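You operate a simulated robot arm through the tools that you are given. There is no shell and no other tool.

The job below is to be done with a simulated two-armed robot. You get a single attempt, and the scene is never put back.

JOB
Test cup 3 under the plunger: 30 mm or less goes on GOOD, more on REMIX.
Fine: one drop; leave the plunger up, the slide out and the zero knob as it is.
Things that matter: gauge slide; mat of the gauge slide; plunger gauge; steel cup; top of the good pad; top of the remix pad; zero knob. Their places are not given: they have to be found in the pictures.

Only the result counts: the job must be done as asked and must still hold three seconds after the hand-in. Knocking over, shifting, dropping, spilling or breaking anything else fails it.

ROBOT AND FRAMES
Two 6-joint arms with fingered hands on one trunk that stands fixed in place. Base frame: the origin is at the foot of the trunk, x ahead of it, y to its left, z up; the work surface is at about z = 850. Readings come in mm, degrees, newtons and seconds.
The left shoulder is at [50, 170, 1060], the right one opposite. With the tool pointing down near the work surface each hand reaches from about 500 to 780 mm from the base axis, measured 20 degrees to its own side. Payload 3.5 kg a hand.
The TCP of each hand is the grasp point between the finger pads, 26 mm short of the fingertips. In the tool frame z runs along the fingers and y along their closing line. The gripper opens to 132 mm; its body begins 73 mm behind the TCP. The gripper is a hand of 3 fingers: y runs from the thumb to the fingers, the wrist lies at [0, 0, -234] in the tool frame.
Orientation is that of the tool frame in the base frame, as a unit quaternion [w, x, y, z]. With the fingers straight down and closing along the base's y, the tool's x points along the base's -x, its y along +y and its z along -z.

CONTROLS
- The arms move only by the tool drive_tool. It takes "left_moves", "right_moves" or both (then of equal length, played together; a hand with none holds still); each is a list of rows, each a list of 2 entries, a list of its own where there are three numbers: the shift along the base's x, y, z in units of 30 mm (1.0 is 30 mm), then the turn, a rotation vector about the base's x, y, z in units of 8 degrees (1.0 is 8 degrees). In form: [[[tx, ty, tz], [rx, ry, rz]], ...]. A call has 1 to 20 rows; each row shifts and turns the commanded pose from where the row before left it. A call with a number of a shift or a turn outside -1 to 1 is refused whole. Each row takes 0.2 s and may step no farther than 50 mm and 8.6 degrees from the row before; otherwise, the whole call is refused. A pose out of reach is approached as far as the arm can. The call stops where the force on the tool passes 40 N (or 10 N more than at its start, if that is more) or the arm is blocked; 0.2 s more then pass. In this call time passes only in rows, and 0.2 s behind the last. It gives the time, the measured TCP pose, the force on the tool (base axes), the opening and the grip force at its end, in the units of the frame above (readings bear some noise), with the torque about the TCP (base axes, N m) and any sound that the robot's microphone picked up.
- Cameras (640 x 400 px; columns grow to the right, rows downward): "scene" is now at [30.7, -42.2, 1662.1]; the picture's right is [-0.38, -0.92, 0.00], its down [-0.65, 0.27, -0.71] and it looks along [0.66, -0.27, -0.70] (base axes); focal length 314 px, centre (320, 200). "left" rides on the left gripper at [-62, 3, -92] in its tool frame; the picture's right is [-0.05, -1.00, 0.00], its down [0.83, -0.04, -0.56] and it looks along [0.55, -0.03, 0.83] (tool axes); focal length 230 px, centre (320, 200). "right" rides on the right gripper at [62, 3, -92] in its tool frame; the picture's right is [-0.05, 1.00, 0.00], its down [-0.83, -0.04, -0.56] and it looks along [-0.55, -0.03, 0.83] (tool axes); focal length 230 px, centre (320, 200).
- get_image(camera): a new picture of that camera. No time passes.
- slide_trunk(by): slides the trunk up (or, below 0, down) by that many mm; the arms and the scene camera ride with it, the base frame stays. It gives what a move gives, with no picture.
- move_fingers(finger1, finger2, thumb_bend, hand): sets how far each is bent, from 0 (flat) to 1 (curled in); at 0.3 the hand is open as for a grip, at 0.7 the pads meet at the TCP. One left out holds its place. A second passes; each finger stops where it meets its share of the squeeze, and holds until it gets a number again. It is the only way to open and close the hand. It gives what a move gives, with no picture; readings hold the bend of each and the force on the fingers (four entries, about 0 where the hand has none), thumb and palm.
- aim_head(pan, tilt): turns the head with the scene camera to pan (to the left, within 86 degrees either way) and tilt (down, from -29 to 69), counted from straight ahead of the robot. It gives what a move gives.
- probe_pixels(camera, pixels): for up to 12 pixels [column, row] of the newest picture of that camera ("zoom" is the newest enlarged one), the place [x, y, z] in the base frame of the surface seen there, good to about 2 mm, but the place of the scene camera against the robot may be out by one fixed shift of up to 18 mm in any direction. No time passes.
- close_up(camera, box): a new picture of the part [left, top, right, bottom] of that camera's present view, enlarged. No time passes.
- job_done(): hands the job in; it is judged then, once.

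Unless the task says otherwise, let go and move clear before handing in.

The tools are called after "Call:" as a command line: name --argument value ..., lists and objects as JSON in quotes. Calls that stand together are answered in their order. drive_tool: Moves the arms, as the interface text tells. Its arguments: {"type":"object","properties":{"left_moves":{"type":"array","items":{"type":"array"}},"right_moves":{"type":"array","items":{"type":"array"}}},"required":[]} The other tools are called the same way: slide_trunk (by) moves the trunk up or down; move_fingers (finger1, finger2, thumb_bend, hand) moves the fingers one by one; aim_head (pan, tilt) turns the head that bears the scene camera; get_image (camera) takes a picture; probe_pixels (camera, pixels) gives the place of the surface under pixels of a picture; close_up (camera, box) takes an enlarged picture of a part of a camera's view; job_done () hands the job in.

At the start:

```text
time: 0.0
left_eef_pos: [590.5, -14.6, 1215.2]
left_orientation: [0.001, 0.0, 1.0, 0.0]
left_contact_force: [1.1, 0.2, 0.6]
left_ft_torque: [-0.03, 0.02, 0.0]
left_grip_width: 131.7
left_finger_force: 0.1
left_shape: jaw
left_bend: [0.3, 0.3, 0.3]
left_finger forces: [0.1, 0.0, 0.0, 0.0, 0.0, 0.0]
right_eef_pos: [431.5, -474.7, 1181.8]
right_orientation: [0.0, 0.0, 1.0, 0.0]
right_contact_force: [0.4, -0.5, 0.4]
right_ft_torque: [0.01, 0.01, 0.01]
right_grip_width: 132.1
right_finger_force: 0.1
right_shape: jaw
right_bend: [0.3, 0.3, 0.3]
right_finger forces: [0.0, 0.0, 0.1, 0.0, 0.0, 0.0]
trunk travel left (down, up): [-675.0, 35.0]
head pan, tilt (commanded): [-22.6, 44.8]
```

scene: 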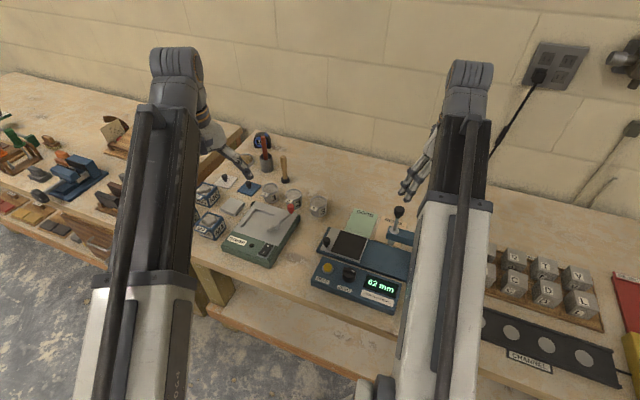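
right: 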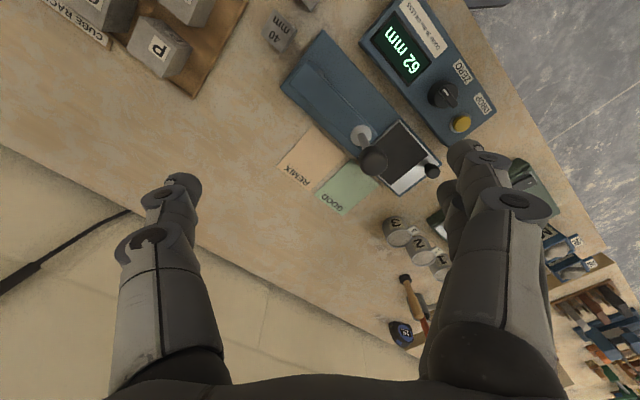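
left: 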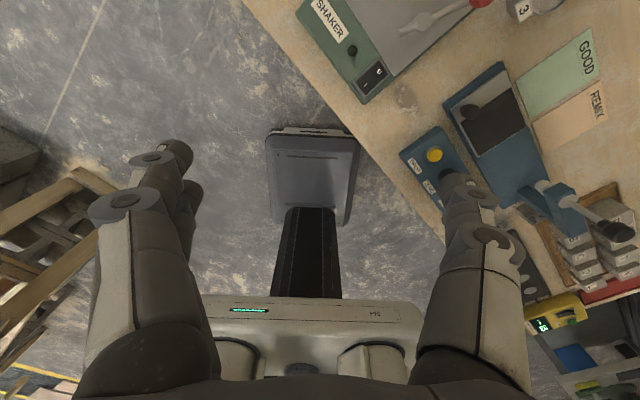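

The pictures show the gauge (display "62 mm") near scene pixel (365,270), with the cups numbered 1-3 near (318,205). I'll look closer before moving.

Call:
close_up --camera "scene" --box '[220, 150, 460, 310]'

Call:
close_up --camera "right" --box '[260, 0, 580, 300]'

Call:
close_up --camera "left" --box '[380, 0, 640, 240]'

```text
2.50 times, centred on (340, 230) of scene
```

zoom: 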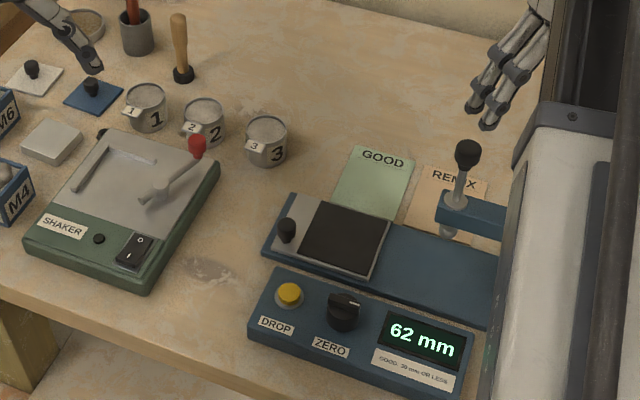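

```text
1.33 times, centred on (420, 150) of right
```

zoom: 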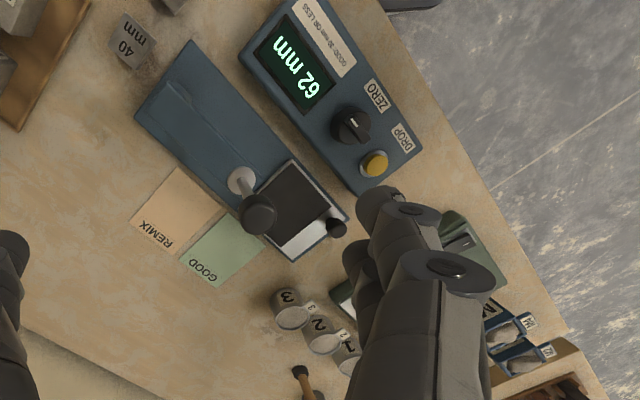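

```text
1.67 times, centred on (510, 120) of left
```

zoom: 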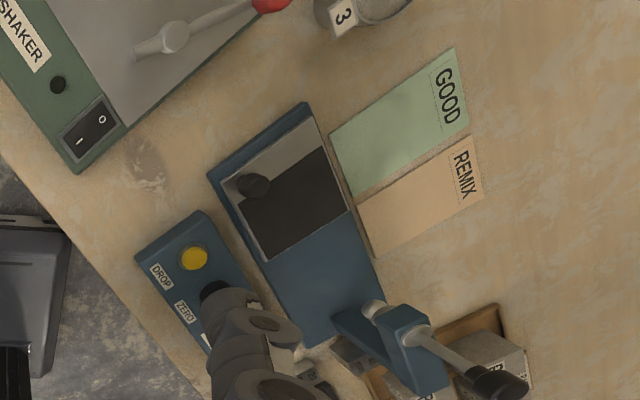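

The left close-up shows the slide with its small black knob at zoom (253,185), mat at (300,210), plunger arm with black handle at (500,390), and pads. I'll probe those places with the hand cameras.

Call:
probe_pixels --camera "zoom" --pixels '[[253, 185], [300, 210], [302, 110], [222, 175], [346, 206], [268, 258], [193, 258], [385, 130], [405, 205], [500, 385], [372, 308], [345, 18]]'

Call:
probe_pixels --camera "right" --pixels '[[375, 160], [361, 134], [403, 152], [432, 171], [461, 124], [443, 95], [398, 222], [407, 52], [347, 190], [308, 160], [398, 240], [282, 38]]'

Call:
probe_pixels --camera "scene" --pixels '[[397, 212], [348, 245], [326, 242], [328, 268], [349, 273], [361, 222], [396, 228], [318, 200], [318, 210], [317, 196], [390, 235], [365, 288]]'

```text
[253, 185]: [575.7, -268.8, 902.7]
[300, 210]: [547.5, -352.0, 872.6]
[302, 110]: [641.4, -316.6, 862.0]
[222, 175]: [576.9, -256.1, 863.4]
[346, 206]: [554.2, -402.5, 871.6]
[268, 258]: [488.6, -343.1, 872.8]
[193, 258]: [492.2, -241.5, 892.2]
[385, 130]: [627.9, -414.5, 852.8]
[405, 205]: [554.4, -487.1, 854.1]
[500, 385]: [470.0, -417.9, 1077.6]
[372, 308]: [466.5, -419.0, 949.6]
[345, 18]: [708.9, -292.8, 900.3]
```

```text
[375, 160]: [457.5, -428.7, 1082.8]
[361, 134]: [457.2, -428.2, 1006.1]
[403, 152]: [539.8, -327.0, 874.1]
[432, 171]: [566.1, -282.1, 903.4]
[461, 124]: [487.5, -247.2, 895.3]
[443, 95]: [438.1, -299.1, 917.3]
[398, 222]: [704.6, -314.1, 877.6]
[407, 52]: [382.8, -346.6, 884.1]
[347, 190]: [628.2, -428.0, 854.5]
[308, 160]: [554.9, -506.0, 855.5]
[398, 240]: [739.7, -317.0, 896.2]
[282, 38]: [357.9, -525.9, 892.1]
```

```text
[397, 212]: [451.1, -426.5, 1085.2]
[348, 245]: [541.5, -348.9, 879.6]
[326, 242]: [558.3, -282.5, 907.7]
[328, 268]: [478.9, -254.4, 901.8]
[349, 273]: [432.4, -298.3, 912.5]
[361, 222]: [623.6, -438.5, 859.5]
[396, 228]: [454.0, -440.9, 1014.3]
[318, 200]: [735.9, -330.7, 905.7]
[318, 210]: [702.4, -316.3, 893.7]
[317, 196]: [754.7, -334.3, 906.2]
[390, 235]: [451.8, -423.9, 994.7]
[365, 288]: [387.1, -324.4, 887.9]
```

The probes put the slide mat near (545,-345,873), plunger knob near (457,-428,1083), DROP button near (488,-246,893), cup 3 near (725,-318). I'll zoom in on the cups, the control panel and the plunger for details.

Call:
close_up --camera "scene" --box '[255, 170, 345, 226]'

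Call:
close_up --camera "scene" --box '[310, 250, 406, 310]'

Call:
close_up --camera "scene" --box '[315, 195, 415, 257]'

Call:
close_up --camera "right" --box '[360, 0, 500, 140]'

```text
7.11 times, centred on (300, 198) of scene
```

zoom: 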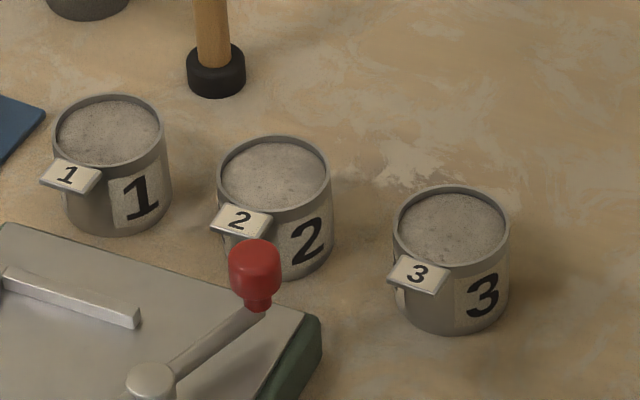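

```text
6.67 times, centred on (358, 280) of scene
```

zoom: 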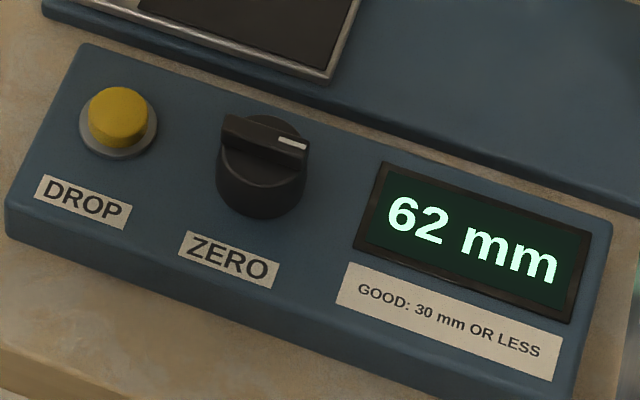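

```text
6.40 times, centred on (365, 226) of scene
```

zoom: 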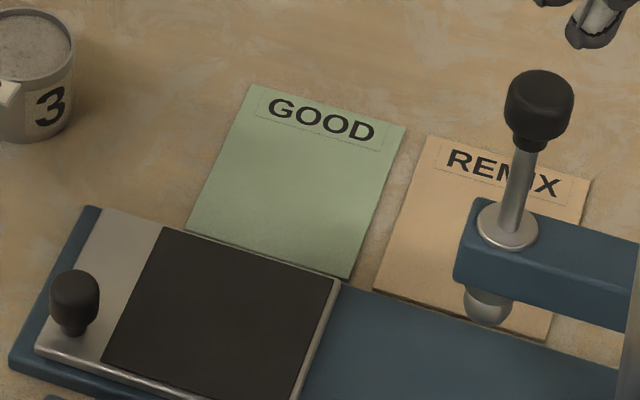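

```text
2.86 times, centred on (430, 70) of right
```

zoom: 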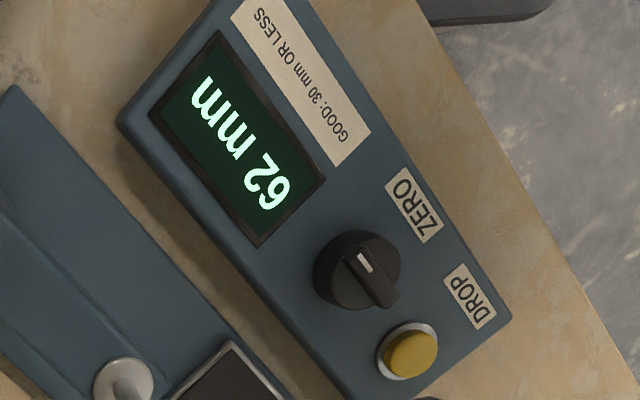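

The cups are filled with paste; cup 3 has a tag at the front-left of its rim and is clear of neighbours on the right/far/near sides. I'll probe cup geometry from this zoom-level view and move the right hand over to see the cups from above.

Call:
drive_tool --right_moves '[[[0.6, 0.8, -0.1], [0, 0, 0]], [[0.6, 0.8, -0.1], [0, 0, 0]], [[0.6, 0.8, -0.1], [0, 0, 0]], [[0.6, 0.8, -0.1], [0, 0, 0]], [[0.6, 0.8, -0.1], [0, 0, 0]], [[0.6, 0.8, -0.1], [0, 0, 0]]]'

Call:
get_image --camera "right"

Call:
get_image --camera "scene"

```text
time: 1.4
left_eef_pos: [591.7, -14.9, 1214.4]
left_orientation: [0.001, -0.001, 1.0, -0.002]
left_contact_force: [0.5, 0.0, -0.3]
left_ft_torque: [0.01, 0.01, -0.01]
left_grip_width: 132.1
left_finger_force: 0.0
left_shape: jaw
left_bend: [0.3, 0.3, 0.3]
left_finger forces: [0.1, 0.1, 0.1, 0.0, 0.0, 0.1]
right_eef_pos: [540.8, -333.1, 1164.3]
right_orientation: [0.0, 0.0, 1.0, 0.001]
right_contact_force: [-0.2, -0.6, -0.9]
right_ft_torque: [-0.01, -0.01, -0.01]
right_grip_width: 131.7
right_finger_force: 0.0
right_shape: jaw
right_bend: [0.3, 0.3, 0.3]
right_finger forces: [0.1, 0.1, 0.1, 0.0, 0.0, 0.0]
trunk travel left (down, up): [-675.0, 35.0]
head pan, tilt (commanded): [-22.6, 44.8]
```

```text
taken
```

right: 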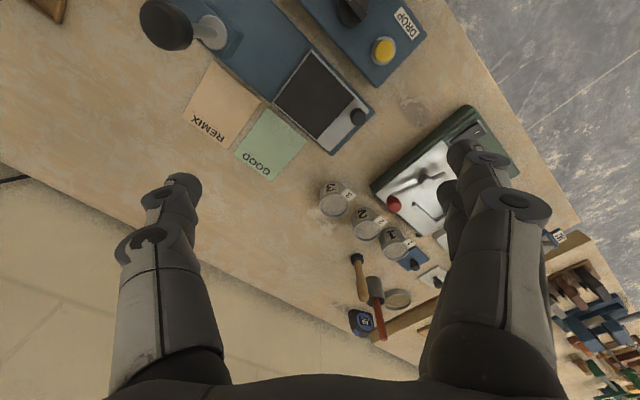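

```text
taken
```

scene: 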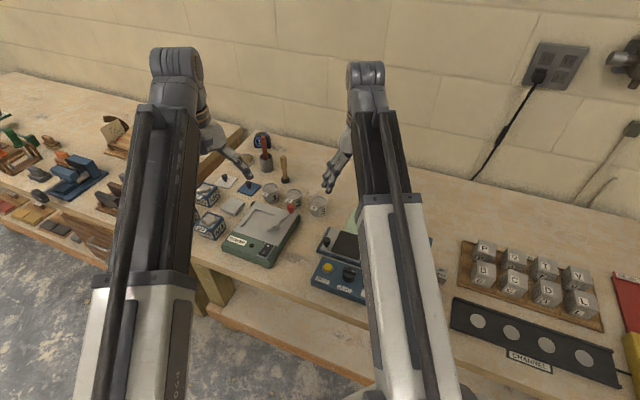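

The right camera now sees the cups at (335,198), (367,222), (395,240) with the thumb on the left and the two fingers on the right of the picture. I'll zoom on cup 3.

Call:
close_up --camera "right" --box '[290, 150, 450, 260]'

```text
3.64 times, centred on (370, 205) of right
```

zoom: 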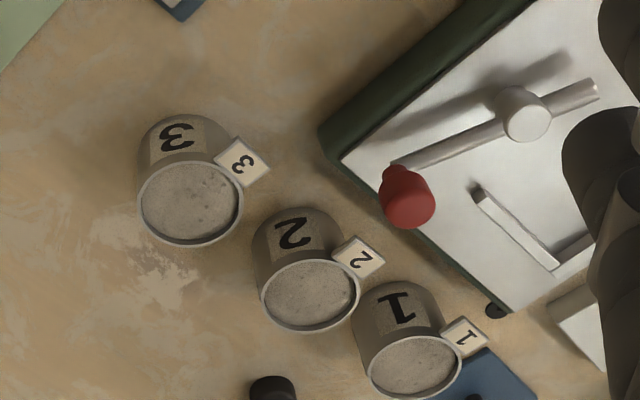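

Call:
probe_pixels --camera "zoom" --pixels '[[190, 200], [139, 200], [243, 205], [190, 160], [190, 245], [242, 165], [265, 165], [180, 135], [310, 295], [262, 285], [405, 195], [340, 155]]'

Call:
probe_pixels --camera "right" --pixels '[[383, 50], [358, 116], [275, 102], [332, 155], [306, 48], [374, 110], [304, 137], [234, 154], [262, 180], [262, 98], [182, 125], [310, 90]]'

```text
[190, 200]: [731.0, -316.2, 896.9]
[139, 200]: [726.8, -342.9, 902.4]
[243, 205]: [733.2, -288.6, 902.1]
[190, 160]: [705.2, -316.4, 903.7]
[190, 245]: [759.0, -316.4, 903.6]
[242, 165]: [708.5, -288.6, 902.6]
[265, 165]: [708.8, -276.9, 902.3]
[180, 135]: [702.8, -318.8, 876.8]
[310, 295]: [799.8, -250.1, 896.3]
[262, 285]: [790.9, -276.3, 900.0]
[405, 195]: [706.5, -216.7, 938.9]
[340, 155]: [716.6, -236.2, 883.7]
```

```text
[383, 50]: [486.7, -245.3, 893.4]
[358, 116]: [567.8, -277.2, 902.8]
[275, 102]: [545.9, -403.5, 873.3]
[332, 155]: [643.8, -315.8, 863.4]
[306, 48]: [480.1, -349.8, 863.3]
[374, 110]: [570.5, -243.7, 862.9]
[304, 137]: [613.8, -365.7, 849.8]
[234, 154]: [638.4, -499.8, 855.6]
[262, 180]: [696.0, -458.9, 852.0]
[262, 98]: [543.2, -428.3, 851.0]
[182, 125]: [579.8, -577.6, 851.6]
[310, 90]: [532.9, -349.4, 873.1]
```

Cup 3 rim centre is about (732,-316,902), diameter ~55 mm, its tag pointing toward (708,-277); cup 2 is 95 mm away along (+x,+y). I'll look at the hand's shape to plan the grip (closing roughly along x, thumb near, fingers far).

Call:
close_up --camera "scene" --box '[300, 60, 420, 210]'

Call:
close_up --camera "left" --box '[380, 0, 640, 240]'

Call:
get_image --camera "left"

```text
2.67 times, centred on (360, 135) of scene
```

zoom: 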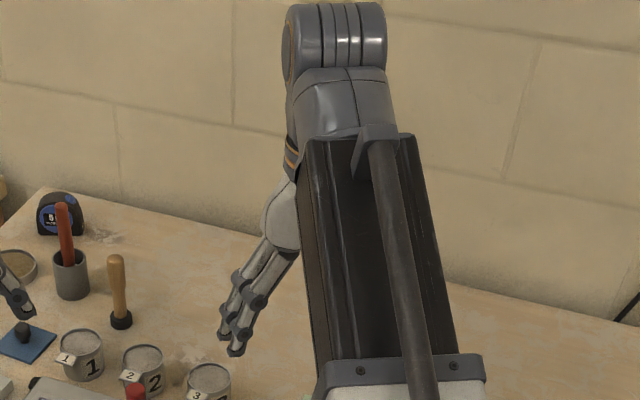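

```text
1.67 times, centred on (510, 120) of left
```

zoom: 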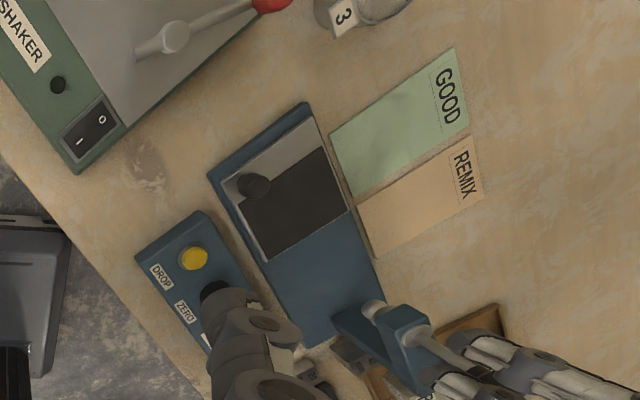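

```text
taken
```

left: 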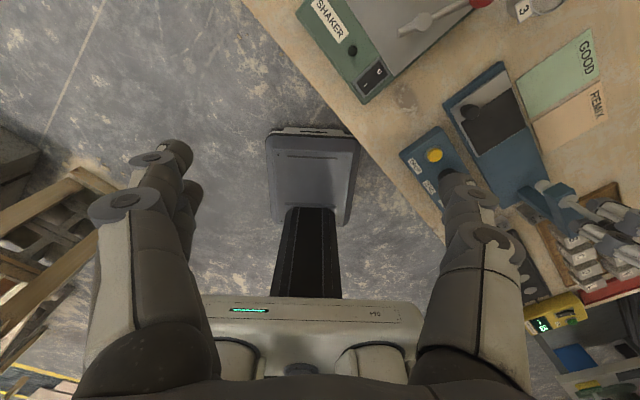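

The right hand's two fingers are slim and parallel; with the tool yawed -90° the thumb will be on the near side of the cup and the fingers on the far side, clear of the tag and cup 2. I'll yaw the hand while moving it towards (640,-316,1045).

Call:
drive_tool --right_moves '[[[0.278, 0.047, -0.333], [0, 0, -0.9375]], [[0.278, 0.047, -0.333], [0, 0, -0.9375]], [[0.278, 0.047, -0.333], [0, 0, -0.9375]], [[0.278, 0.047, -0.333], [0, 0, -0.9375]], [[0.278, 0.047, -0.333], [0, 0, -0.9375]], [[0.278, 0.047, -0.333], [0, 0, -0.9375]], [[0.278, 0.047, -0.333], [0, 0, -0.9375]], [[0.278, 0.047, -0.333], [0, 0, -0.9375]], [[0.278, 0.047, -0.333], [0, 0, -0.9375]], [[0.278, 0.047, -0.333], [0, 0, -0.9375]], [[0.278, 0.047, -0.333], [0, 0, -0.9375]], [[0.278, 0.047, -0.333], [0, 0, -0.9375]]]'

Call:
get_image --camera "right"

Call:
get_image --camera "scene"

```text
time: 4.0
left_eef_pos: [590.6, -14.5, 1214.1]
left_orientation: [0.001, 0.001, 1.0, 0.001]
left_contact_force: [-0.3, -0.7, -0.8]
left_ft_torque: [0.02, 0.01, 0.0]
left_grip_width: 131.9
left_finger_force: 0.0
left_shape: jaw
left_bend: [0.3, 0.3, 0.3]
left_finger forces: [0.1, 0.1, 0.0, 0.0, 0.0, 0.0]
right_eef_pos: [639.6, -315.6, 1045.0]
right_orientation: [0.0, 0.708, 0.706, 0.0]
right_contact_force: [-0.2, 0.7, 0.0]
right_ft_torque: [-0.01, 0.0, -0.01]
right_grip_width: 131.6
right_finger_force: 0.0
right_shape: jaw
right_bend: [0.3, 0.3, 0.3]
right_finger forces: [0.0, 0.0, 0.0, 0.1, 0.0, 0.0]
trunk travel left (down, up): [-675.0, 35.0]
head pan, tilt (commanded): [-22.6, 44.8]
```

```text
taken
```

right: 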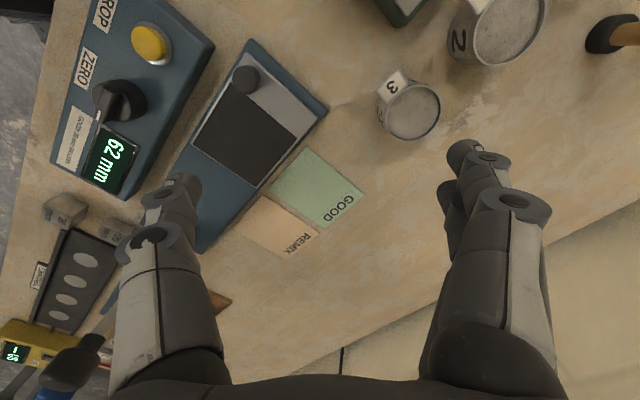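

```text
taken
```

scene: 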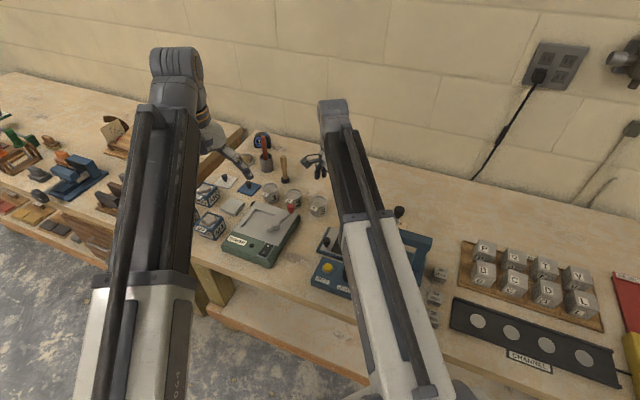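

This view shows the whole gauge, pads, and cup 3 at (410,108). I'll probe accurate places from here.

Call:
probe_pixels --camera "right" --pixels '[[411, 108], [385, 122], [438, 100], [402, 82], [415, 137], [393, 90], [383, 82], [478, 45], [450, 72], [245, 78], [326, 105], [250, 42]]'

Call:
probe_pixels --camera "right" --pixels '[[218, 83], [194, 137], [256, 186], [297, 137], [245, 136], [150, 42], [120, 98], [318, 190], [302, 149], [364, 188], [327, 229], [272, 224]]'

Call:
close_up --camera "right" --box '[0, 0, 380, 260]'

Call:
close_up --camera "right" --box '[0, 180, 160, 380]'

```text
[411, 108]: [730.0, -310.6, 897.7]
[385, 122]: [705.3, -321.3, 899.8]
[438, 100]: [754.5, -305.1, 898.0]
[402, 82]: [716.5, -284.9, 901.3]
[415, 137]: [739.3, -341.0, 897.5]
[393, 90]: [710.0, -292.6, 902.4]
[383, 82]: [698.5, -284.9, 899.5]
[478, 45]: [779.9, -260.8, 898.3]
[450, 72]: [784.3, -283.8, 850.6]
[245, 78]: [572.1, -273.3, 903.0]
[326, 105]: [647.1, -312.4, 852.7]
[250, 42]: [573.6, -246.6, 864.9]
```

```text
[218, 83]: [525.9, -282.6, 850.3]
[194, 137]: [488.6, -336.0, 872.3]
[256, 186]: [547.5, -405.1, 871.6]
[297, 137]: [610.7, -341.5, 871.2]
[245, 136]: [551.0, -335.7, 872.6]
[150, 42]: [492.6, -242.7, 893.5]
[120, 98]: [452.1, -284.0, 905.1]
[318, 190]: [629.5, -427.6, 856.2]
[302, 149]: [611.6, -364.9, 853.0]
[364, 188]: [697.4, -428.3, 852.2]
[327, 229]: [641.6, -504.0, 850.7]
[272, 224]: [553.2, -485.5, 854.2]
```

```text
1.54 times, centred on (190, 130) of right
```

zoom: 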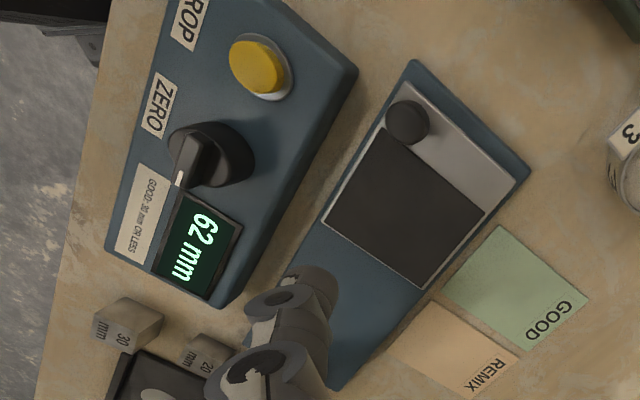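

```text
2.00 times, centred on (80, 280) of right
```

zoom: 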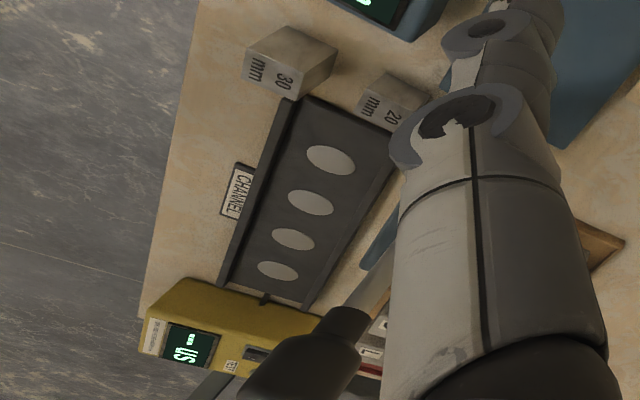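

Cup 3's rim centre averages about (730,-314) from this view, and gauge blocks 20/30/40 mm stand beside the gauge. I'll move over cup 3 at z=960 with the fingers pre-closed somewhat, checking reach first.

Call:
drive_tool --right_moves '[[[0.75, 0.017, -0.7], [0, 0, 0]], [[0.75, 0.017, -0.7], [0, 0, 0]], [[0.75, 0.017, -0.7], [0, 0, 0]], [[0.75, 0.017, -0.7], [0, 0, 0]]]'

Call:
get_image --camera "right"

Call:
close_up --camera "scene" --box '[240, 120, 400, 240]'

```text
time: 5.0
left_eef_pos: [591.0, -14.8, 1214.9]
left_orientation: [0.0, 0.0, 1.0, 0.0]
left_contact_force: [0.4, -0.2, -0.2]
left_ft_torque: [0.0, 0.02, -0.03]
left_grip_width: 132.0
left_finger_force: 0.0
left_shape: jaw
left_bend: [0.3, 0.3, 0.3]
left_finger forces: [0.0, 0.0, 0.0, 0.0, 0.1, 0.1]
right_eef_pos: [729.9, -312.9, 960.5]
right_orientation: [0.0, 0.707, 0.707, 0.0]
right_contact_force: [0.5, -0.3, 0.1]
right_ft_torque: [-0.01, 0.01, -0.01]
right_grip_width: 131.9
right_finger_force: 0.0
right_shape: jaw
right_bend: [0.3, 0.3, 0.3]
right_finger forces: [0.0, 0.0, 0.0, 0.1, 0.1, 0.0]
trunk travel left (down, up): [-675.0, 35.0]
head pan, tilt (commanded): [-22.6, 44.8]
```

```text
taken
```

right: 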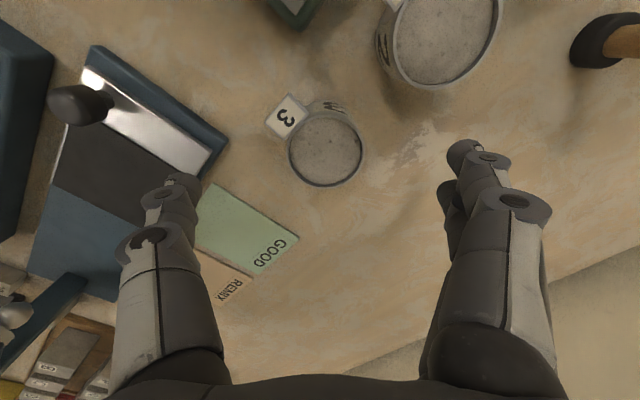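

```text
3.33 times, centred on (320, 180) of scene
```

zoom: 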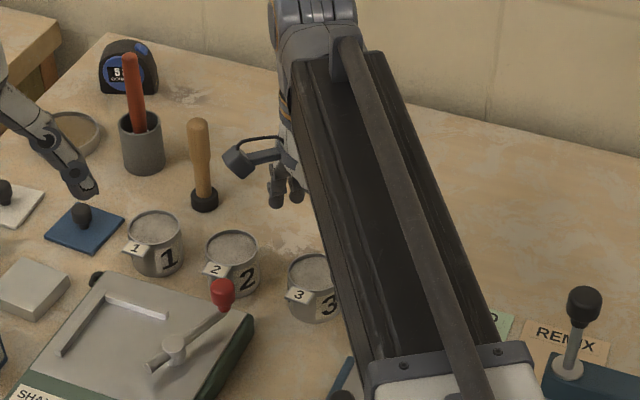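

The pose (730,-313,960) was reached exactly with the tool straight down. I'll re-measure cup 3's rim and tag from this close view.

Call:
probe_pixels --camera "right" --pixels '[[290, 150], [361, 148], [326, 186], [322, 114], [326, 150], [268, 123], [289, 97], [286, 117], [395, 70], [440, 82], [470, 145], [185, 180]]'

Call:
close_up --camera "right" --box '[250, 70, 410, 210]'

```text
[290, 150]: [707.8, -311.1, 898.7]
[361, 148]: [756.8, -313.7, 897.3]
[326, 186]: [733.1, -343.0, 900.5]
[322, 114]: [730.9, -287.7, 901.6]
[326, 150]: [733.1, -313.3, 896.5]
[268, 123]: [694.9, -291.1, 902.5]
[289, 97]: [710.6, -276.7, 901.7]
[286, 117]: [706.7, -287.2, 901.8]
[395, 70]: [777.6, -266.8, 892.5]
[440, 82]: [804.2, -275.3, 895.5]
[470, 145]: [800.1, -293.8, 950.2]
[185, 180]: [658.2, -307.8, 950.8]
```

```text
2.86 times, centred on (330, 140) of right
```

zoom: 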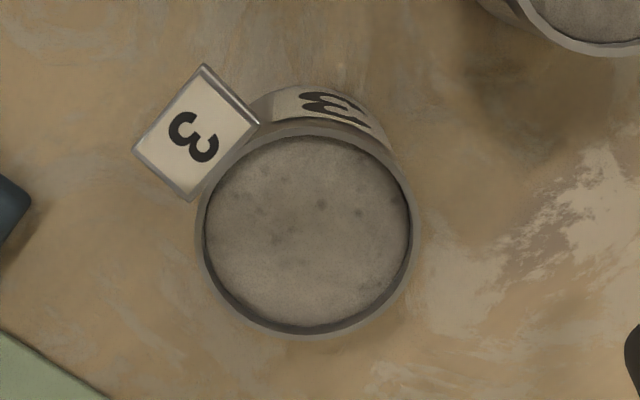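

Cup 3's rim centre refines to about (732,-315), with the tag's nearest corner at about (705,-304). The thumb is slim (~±6 mm), so a small +4° yaw and pre-closing to ~90 mm gives clearance both to the tag and to cup 2.

Call:
move_fingers --hand "right" --finger1 0.42 --finger2 0.42 --thumb_bend 0.42

Call:
drive_tool --right_moves '[[[0.075, -0.067, 0], [0, 0, 0.5]], [[0, 0, -0.5], [0, 0, 0]]]'

Call:
get_image --camera "right"

Call:
close_up --camera "scene" --box '[260, 130, 360, 230]'

```text
time: 6.0
left_eef_pos: [591.4, -15.0, 1214.6]
left_orientation: [0.0, 0.0, 1.0, 0.0]
left_contact_force: [-1.1, -1.1, 0.4]
left_ft_torque: [0.0, 0.0, -0.01]
left_grip_width: 131.8
left_finger_force: 0.0
left_shape: jaw
left_bend: [0.3, 0.3, 0.3]
left_finger forces: [0.0, 0.0, 0.0, 0.0, 0.1, 0.0]
right_eef_pos: [728.9, -314.2, 960.5]
right_orientation: [0.001, 0.707, 0.707, 0.0]
right_contact_force: [0.9, 0.7, 0.4]
right_ft_torque: [0.0, -0.02, -0.03]
right_grip_width: 95.3
right_finger_force: 0.1
right_shape: fingers
right_bend: [0.42, 0.42, 0.42]
right_finger forces: [0.0, 0.0, 0.1, 0.0, 0.0, 0.0]
trunk travel left (down, up): [-675.0, 35.0]
head pan, tilt (commanded): [-22.6, 44.8]
```

```text
time: 6.6
left_eef_pos: [589.9, -15.3, 1215.2]
left_orientation: [0.0, 0.001, 1.0, 0.0]
left_contact_force: [0.8, 0.0, 0.0]
left_ft_torque: [0.0, 0.01, -0.01]
left_grip_width: 131.6
left_finger_force: 0.0
left_shape: jaw
left_bend: [0.3, 0.3, 0.3]
left_finger forces: [0.1, 0.1, 0.0, 0.1, 0.1, 0.1]
right_eef_pos: [732.0, -314.9, 945.1]
right_orientation: [0.0, 0.682, 0.732, 0.0]
right_contact_force: [0.5, 0.3, -0.1]
right_ft_torque: [0.01, -0.03, -0.02]
right_grip_width: 95.3
right_finger_force: 0.0
right_shape: fingers
right_bend: [0.42, 0.42, 0.42]
right_finger forces: [0.0, 0.0, 0.1, 0.0, 0.2, 0.0]
trunk travel left (down, up): [-675.0, 35.0]
head pan, tilt (commanded): [-22.6, 44.8]
```

```text
taken
```

right: 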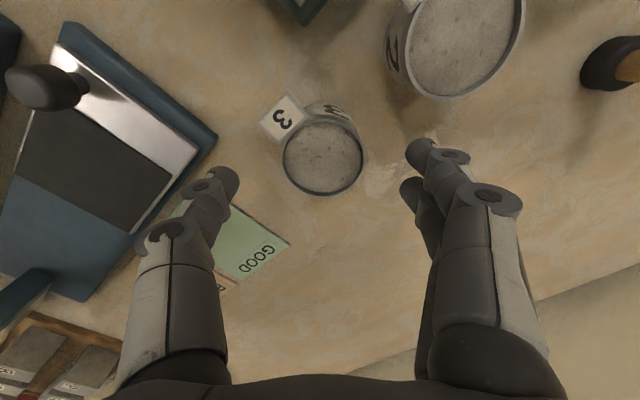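

```text
4.00 times, centred on (310, 180) of scene
```

zoom: 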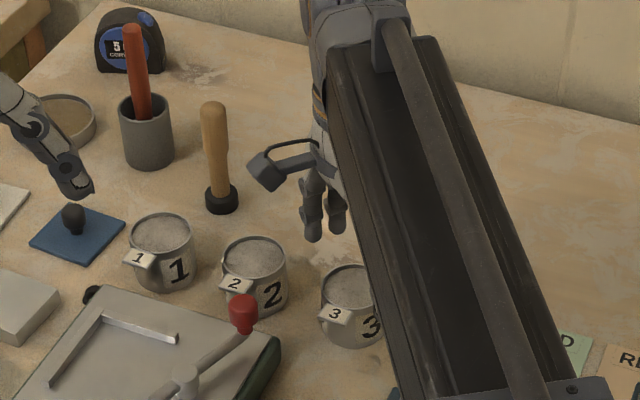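

The hand is centred over cup 3 at z=945 with opening 95 mm. I'll probe the finger and thumb tips against cup 2 and the tag before descending.

Call:
probe_pixels --camera "right" --pixels '[[416, 148], [425, 150], [404, 185], [232, 178], [225, 188], [200, 185], [440, 95], [400, 75]]'

```text
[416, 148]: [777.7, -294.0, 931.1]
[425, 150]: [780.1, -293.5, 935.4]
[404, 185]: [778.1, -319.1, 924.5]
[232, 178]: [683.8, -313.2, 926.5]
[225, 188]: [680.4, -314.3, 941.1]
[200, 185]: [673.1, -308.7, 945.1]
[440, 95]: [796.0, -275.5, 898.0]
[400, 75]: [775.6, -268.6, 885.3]
```

The finger's edge (780,-294) clears cup 2's edge (796,-275) by about 19 mm and the thumb (680,-313) clears the tag. I'll descend to z≈884.

Call:
drive_tool --right_moves '[[[0, 0, -0.5], [0, 0, 0]], [[0, 0, -0.5], [0, 0, 0]], [[0, 0, -0.5], [0, 0, 0]], [[0, 0, -0.5], [0, 0, 0]]]'

Call:
get_image --camera "right"

Call:
close_up --camera "scene" --box '[260, 130, 360, 230]'

```text
time: 7.6
left_eef_pos: [591.0, -14.5, 1215.3]
left_orientation: [0.001, 0.0, 1.0, 0.0]
left_contact_force: [-0.7, 0.9, 0.4]
left_ft_torque: [0.03, -0.01, -0.01]
left_grip_width: 131.8
left_finger_force: 0.0
left_shape: jaw
left_bend: [0.3, 0.3, 0.3]
left_finger forces: [0.0, 0.0, 0.1, 0.0, 0.1, 0.0]
right_eef_pos: [728.7, -316.1, 886.3]
right_orientation: [0.002, 0.682, 0.731, 0.001]
right_contact_force: [0.1, 0.4, -0.1]
right_ft_torque: [0.01, 0.02, 0.02]
right_grip_width: 95.5
right_finger_force: 0.1
right_shape: fingers
right_bend: [0.42, 0.42, 0.42]
right_finger forces: [0.0, 0.1, 0.0, 0.1, 0.0, 0.1]
right hand out of reach, approached as far as the arm can: row 4
trunk travel left (down, up): [-675.0, 35.0]
head pan, tilt (commanded): [-22.6, 44.8]
```

```text
taken
```

right: 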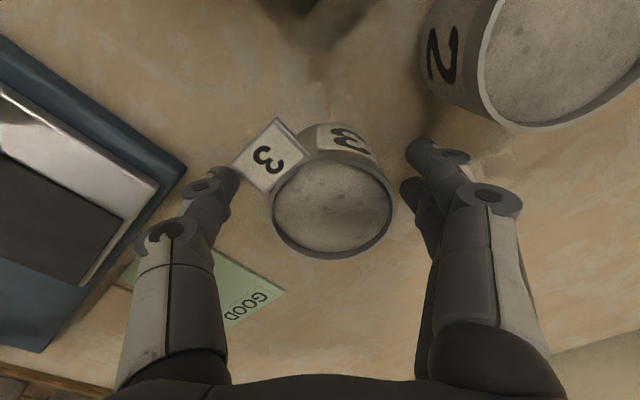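

```text
4.00 times, centred on (310, 180) of scene
```

zoom: 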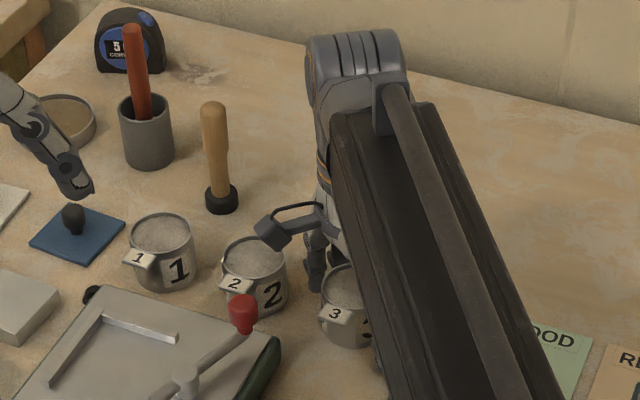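

The arm is at its reach limit at z=886 (x=728.7), 3 mm short of the cup centre, which is good enough. I'll probe thumb vs tag once more before closing.

Call:
probe_pixels --camera "right" --pixels '[[228, 185], [215, 212], [235, 162], [264, 192], [272, 205], [412, 150], [405, 190], [333, 205], [392, 215], [330, 257]]'

```text
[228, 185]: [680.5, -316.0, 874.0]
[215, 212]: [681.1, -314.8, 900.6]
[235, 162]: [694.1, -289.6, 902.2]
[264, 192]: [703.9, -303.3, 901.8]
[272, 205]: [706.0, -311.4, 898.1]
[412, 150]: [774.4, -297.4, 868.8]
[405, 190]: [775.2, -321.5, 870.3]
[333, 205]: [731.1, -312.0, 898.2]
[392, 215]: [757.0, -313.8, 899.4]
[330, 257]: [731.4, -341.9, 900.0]
```

Thumb side (y≈-315) clears the tag's edge (y≈-303) by 12 mm. I'll close the fingers on the cup.

Call:
move_fingers --hand "right" --finger1 0.7 --finger2 0.7 --thumb_bend 0.7

Call:
get_image --camera "right"

```text
time: 8.6
left_eef_pos: [592.6, -15.4, 1214.9]
left_orientation: [0.0, 0.0, 1.0, 0.0]
left_contact_force: [-0.6, 0.5, -0.9]
left_ft_torque: [-0.02, 0.03, -0.02]
left_grip_width: 131.9
left_finger_force: 0.0
left_shape: jaw
left_bend: [0.3, 0.3, 0.3]
left_finger forces: [0.0, 0.0, 0.0, 0.1, 0.1, 0.1]
right_eef_pos: [727.7, -314.0, 886.3]
right_orientation: [0.0, 0.682, 0.732, 0.001]
right_contact_force: [0.1, 0.0, -0.3]
right_ft_torque: [-0.02, -0.01, 0.01]
right_grip_width: 49.9
right_finger_force: 19.9
right_shape: fingers
right_bend: [0.56, 0.56, 0.61]
right_finger forces: [9.9, 10.2, 0.0, 0.0, 19.7, 0.1]
trunk travel left (down, up): [-675.0, 35.0]
head pan, tilt (commanded): [-22.6, 44.8]
```

```text
taken
```

right: 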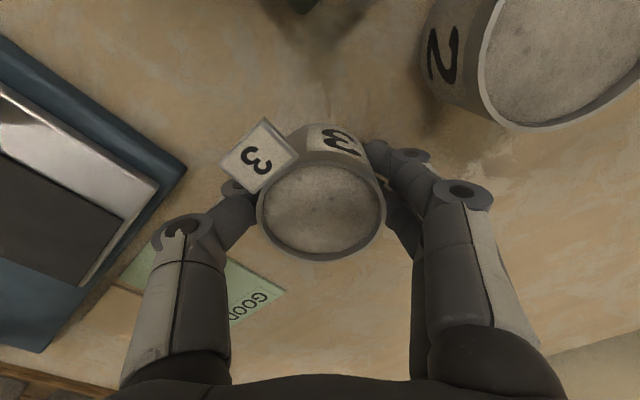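

Grip is firm (10+10 N fingers, 20 N thumb, width 50 mm). I'll lift gently while pulling back slightly.

Call:
drive_tool --right_moves '[[[-0.15, 0, 0.3], [0, 0, 0]], [[-0.1, 0, 0.4], [0, 0, 0]], [[-0.1, 0, 0.5], [0, 0, 0]], [[-0.1, 0, 0.5], [0, 0, 0]], [[-0.1, 0, 0.5], [0, 0, 0]]]'

Call:
get_image --camera "right"

Call:
close_up --camera "scene" --box '[260, 130, 360, 230]'

```text
time: 9.8
left_eef_pos: [591.0, -16.5, 1216.0]
left_orientation: [0.0, 0.002, 1.0, 0.0]
left_contact_force: [-0.2, -0.8, 1.0]
left_ft_torque: [-0.02, 0.01, 0.02]
left_grip_width: 132.0
left_finger_force: 0.2
left_shape: jaw
left_bend: [0.3, 0.3, 0.3]
left_finger forces: [0.1, 0.0, 0.1, 0.0, 0.0, 0.1]
right_eef_pos: [711.6, -317.2, 953.2]
right_orientation: [0.0, 0.682, 0.731, -0.001]
right_contact_force: [0.0, 0.4, -3.3]
right_ft_torque: [0.06, -0.01, -0.01]
right_grip_width: 50.0
right_finger_force: 19.9
right_shape: fingers
right_bend: [0.56, 0.56, 0.61]
right_finger forces: [9.8, 10.3, 0.0, 0.0, 19.7, 0.1]
trunk travel left (down, up): [-675.0, 35.0]
head pan, tilt (commanded): [-22.6, 44.8]
```

```text
taken
```

right: 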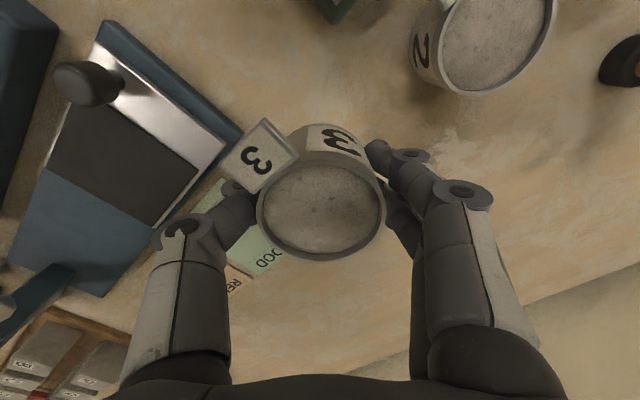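

```text
4.00 times, centred on (310, 180) of scene
```

zoom: 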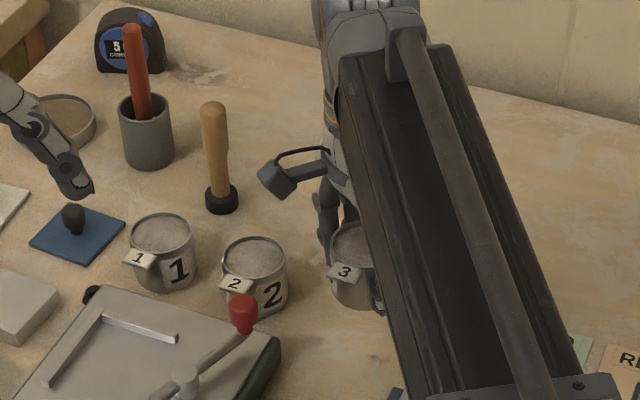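

The cup is lifted (weight ~3.3 N) and unchanged in the hand. I'll probe its rim to get the exact position in the hand.

Call:
probe_pixels --camera "right" --pixels '[[257, 210], [385, 210], [320, 258], [322, 165], [320, 210], [234, 160], [285, 222], [355, 222]]'

```text
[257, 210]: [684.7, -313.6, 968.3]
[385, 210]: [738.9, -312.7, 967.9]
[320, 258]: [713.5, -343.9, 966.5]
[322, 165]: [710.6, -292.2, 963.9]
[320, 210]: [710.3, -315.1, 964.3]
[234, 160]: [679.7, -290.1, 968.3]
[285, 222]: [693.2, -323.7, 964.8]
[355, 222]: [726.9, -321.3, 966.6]
```

The cup is level, its centre coincides with the TCP within 1 mm, and its bottom is ~36 mm below the TCP. I'll carry it up and back to about (580,-335,1080) where the camera can see the mat precisely.

Call:
drive_tool --right_moves '[[[-0.3, -0.075, 0.53], [0, 0, 0]], [[-0.55, -0.075, 0.53], [0, 0, 0]], [[-0.6, -0.075, 0.53], [0, 0, 0]], [[-0.6, -0.075, 0.53], [0, 0, 0]], [[-0.6, -0.075, 0.53], [0, 0, 0]], [[-0.6, -0.075, 0.53], [0, 0, 0]], [[-0.6, -0.075, 0.53], [0, 0, 0]], [[-0.5, -0.075, 0.53], [0, 0, 0]]]'

Call:
get_image --camera "right"

Call:
get_image --camera "scene"

```text
time: 11.6
left_eef_pos: [591.4, -15.3, 1215.8]
left_orientation: [0.0, 0.0, 1.0, 0.0]
left_contact_force: [0.3, 0.6, -0.3]
left_ft_torque: [0.02, -0.03, -0.02]
left_grip_width: 132.0
left_finger_force: 0.0
left_shape: jaw
left_bend: [0.3, 0.3, 0.3]
left_finger forces: [0.1, 0.0, 0.0, 0.0, 0.1, 0.0]
right_eef_pos: [579.2, -334.1, 1079.3]
right_orientation: [0.0, 0.682, 0.732, 0.001]
right_contact_force: [-0.5, 0.1, -2.4]
right_ft_torque: [0.02, -0.01, -0.01]
right_grip_width: 50.1
right_finger_force: 19.8
right_shape: fingers
right_bend: [0.56, 0.56, 0.61]
right_finger forces: [9.9, 10.3, 0.1, 0.1, 19.5, 0.0]
trunk travel left (down, up): [-675.0, 35.0]
head pan, tilt (commanded): [-22.6, 44.8]
```

```text
taken
```

right: 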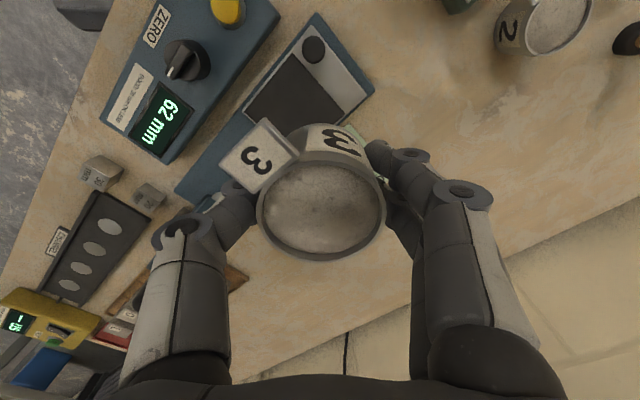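

```text
taken
```

scene: 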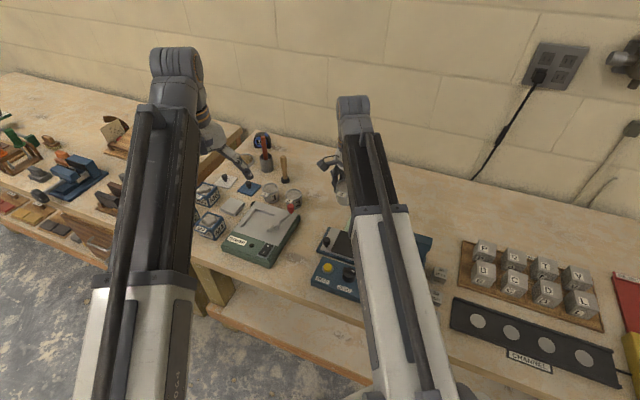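

The mat is partly visible at (290,90). I'll zoom and probe its visible corners and the plate edges.

Call:
close_up --camera "right" --box '[170, 0, 390, 140]'

```text
2.86 times, centred on (280, 70) of right
```

zoom: 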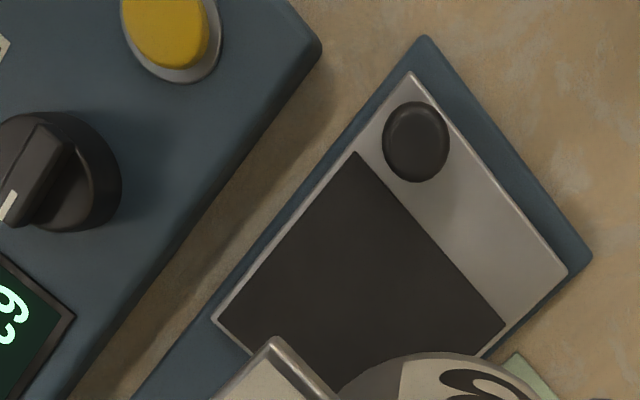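

Call:
probe_pixels --camera "zoom" --pixels '[[222, 318], [355, 157], [503, 325], [410, 77], [563, 271], [425, 42], [588, 256], [416, 140], [416, 105], [178, 30], [350, 290], [60, 170]]'

```text
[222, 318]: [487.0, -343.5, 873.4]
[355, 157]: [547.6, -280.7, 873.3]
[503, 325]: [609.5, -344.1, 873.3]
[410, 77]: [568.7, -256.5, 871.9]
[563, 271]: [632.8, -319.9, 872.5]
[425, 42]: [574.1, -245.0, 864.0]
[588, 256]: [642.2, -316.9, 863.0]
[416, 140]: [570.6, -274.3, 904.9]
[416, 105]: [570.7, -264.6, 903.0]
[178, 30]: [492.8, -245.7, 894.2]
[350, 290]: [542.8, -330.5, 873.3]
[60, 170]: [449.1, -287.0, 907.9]
```

Mat corners (487,-343.5), (547.6,-280.7), (609.5,-344) give a mat centre of (548,-344), top z≈873, with the slide axis at 45°. I'll bring the cup over it to about z=960 first.

Call:
drive_tool --right_moves '[[[-0.173, -0.055, -0.66], [0, 0, 0]], [[-0.173, -0.055, -0.66], [0, 0, 0]], [[-0.173, -0.055, -0.66], [0, 0, 0]], [[-0.173, -0.055, -0.66], [0, 0, 0]], [[-0.173, -0.055, -0.66], [0, 0, 0]], [[-0.173, -0.055, -0.66], [0, 0, 0]]]'

Call:
get_image --camera "right"

Call:
get_image --camera "left"

Call:
close_up --camera "scene" --box '[260, 130, 460, 310]'

```text
time: 13.0
left_eef_pos: [591.3, -15.3, 1214.8]
left_orientation: [0.0, 0.0, 1.0, 0.0]
left_contact_force: [0.8, 0.7, 0.1]
left_ft_torque: [0.01, -0.03, 0.04]
left_grip_width: 132.0
left_finger_force: 0.1
left_shape: jaw
left_bend: [0.3, 0.3, 0.3]
left_finger forces: [0.0, 0.1, 0.1, 0.0, 0.0, 0.0]
right_eef_pos: [549.9, -341.7, 958.7]
right_orientation: [0.001, 0.682, 0.732, -0.001]
right_contact_force: [-0.5, 0.5, -2.3]
right_ft_torque: [0.01, 0.0, 0.02]
right_grip_width: 50.0
right_finger_force: 19.6
right_shape: fingers
right_bend: [0.56, 0.56, 0.61]
right_finger forces: [10.0, 10.2, 0.0, 0.0, 19.4, 0.0]
trunk travel left (down, up): [-675.0, 35.0]
head pan, tilt (commanded): [-22.6, 44.8]
```

```text
taken
```

right: 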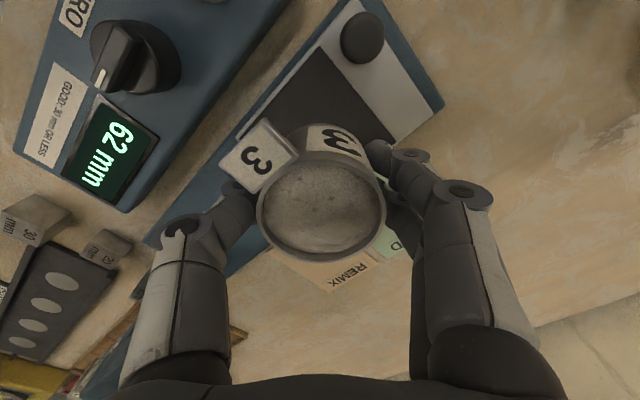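

```text
taken
```

left: 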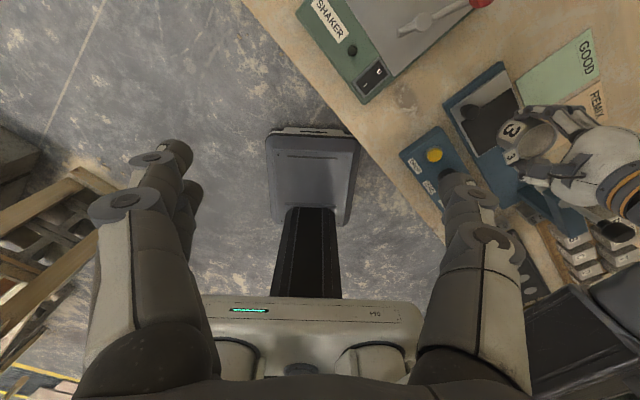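

```text
2.22 times, centred on (360, 220) of scene
```

zoom: 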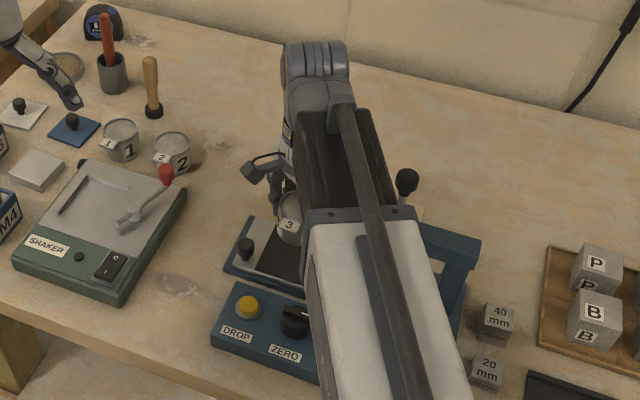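

The cup hangs over the mat; the right arm link passes near the plunger knob (zoom (407,180)). I'll check the clearance in the left camera before lowering.

Call:
close_up --camera "left" --box '[440, 60, 640, 240]'

Call:
close_up --camera "right" --box '[220, 0, 460, 160]'

```text
2.22 times, centred on (540, 150) of left
```

zoom: 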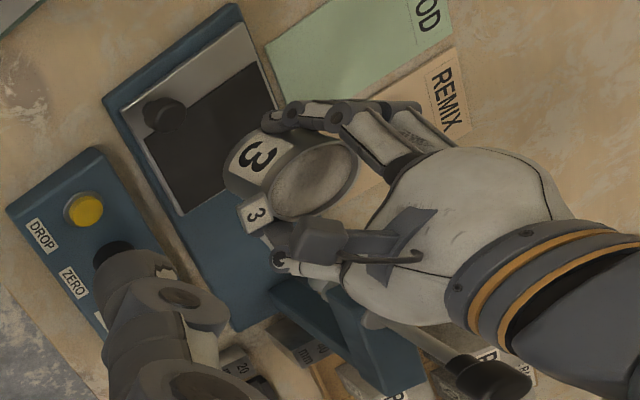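

```text
2.50 times, centred on (340, 80) of right
```

zoom: 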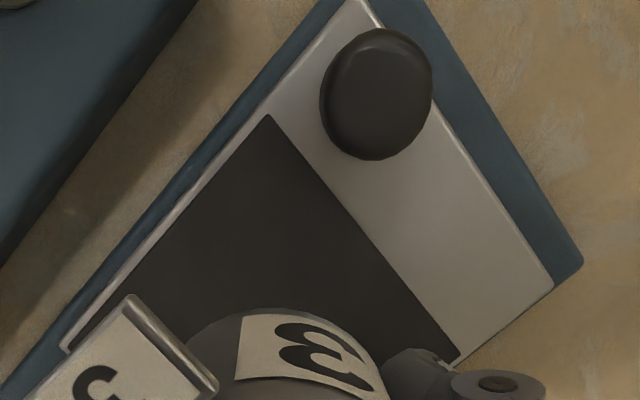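

Call:
probe_pixels --camera "left" --pixels '[[608, 251], [590, 226], [583, 222], [575, 223], [570, 210], [553, 200], [532, 190], [560, 225], [578, 235], [600, 220], [620, 240], [630, 210]]'

```text
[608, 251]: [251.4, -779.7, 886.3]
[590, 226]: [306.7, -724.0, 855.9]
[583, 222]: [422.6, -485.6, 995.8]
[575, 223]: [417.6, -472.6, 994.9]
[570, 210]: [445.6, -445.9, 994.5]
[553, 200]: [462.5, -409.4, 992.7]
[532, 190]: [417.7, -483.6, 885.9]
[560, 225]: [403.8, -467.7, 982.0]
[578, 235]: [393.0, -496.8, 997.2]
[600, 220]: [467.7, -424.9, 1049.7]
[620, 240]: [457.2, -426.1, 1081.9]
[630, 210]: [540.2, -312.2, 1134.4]
```

Call:
probe_pixels --camera "scene" --pixels '[[399, 211], [386, 200], [388, 208], [390, 215], [394, 222], [398, 228], [380, 190], [360, 190], [370, 205], [405, 245], [425, 240], [356, 250]]'

Call:
get_image --camera "scene"

```text
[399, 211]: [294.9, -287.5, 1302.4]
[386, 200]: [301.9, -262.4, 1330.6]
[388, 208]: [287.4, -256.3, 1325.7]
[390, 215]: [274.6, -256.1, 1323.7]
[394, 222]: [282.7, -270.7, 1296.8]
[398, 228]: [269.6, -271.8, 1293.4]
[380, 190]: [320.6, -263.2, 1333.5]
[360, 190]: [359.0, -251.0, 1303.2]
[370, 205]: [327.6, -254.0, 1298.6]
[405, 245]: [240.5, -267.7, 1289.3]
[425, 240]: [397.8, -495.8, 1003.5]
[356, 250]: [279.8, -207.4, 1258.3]
```

```text
taken
```

scene: 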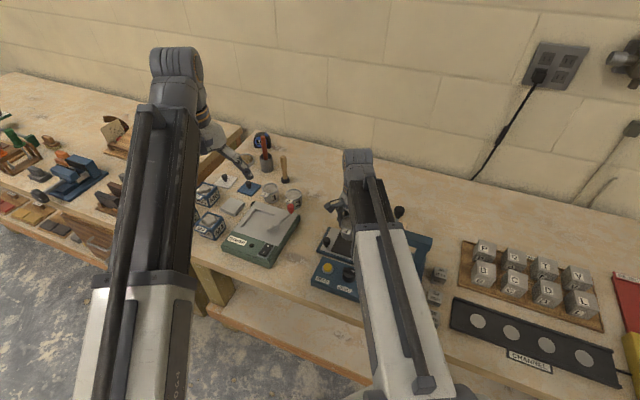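

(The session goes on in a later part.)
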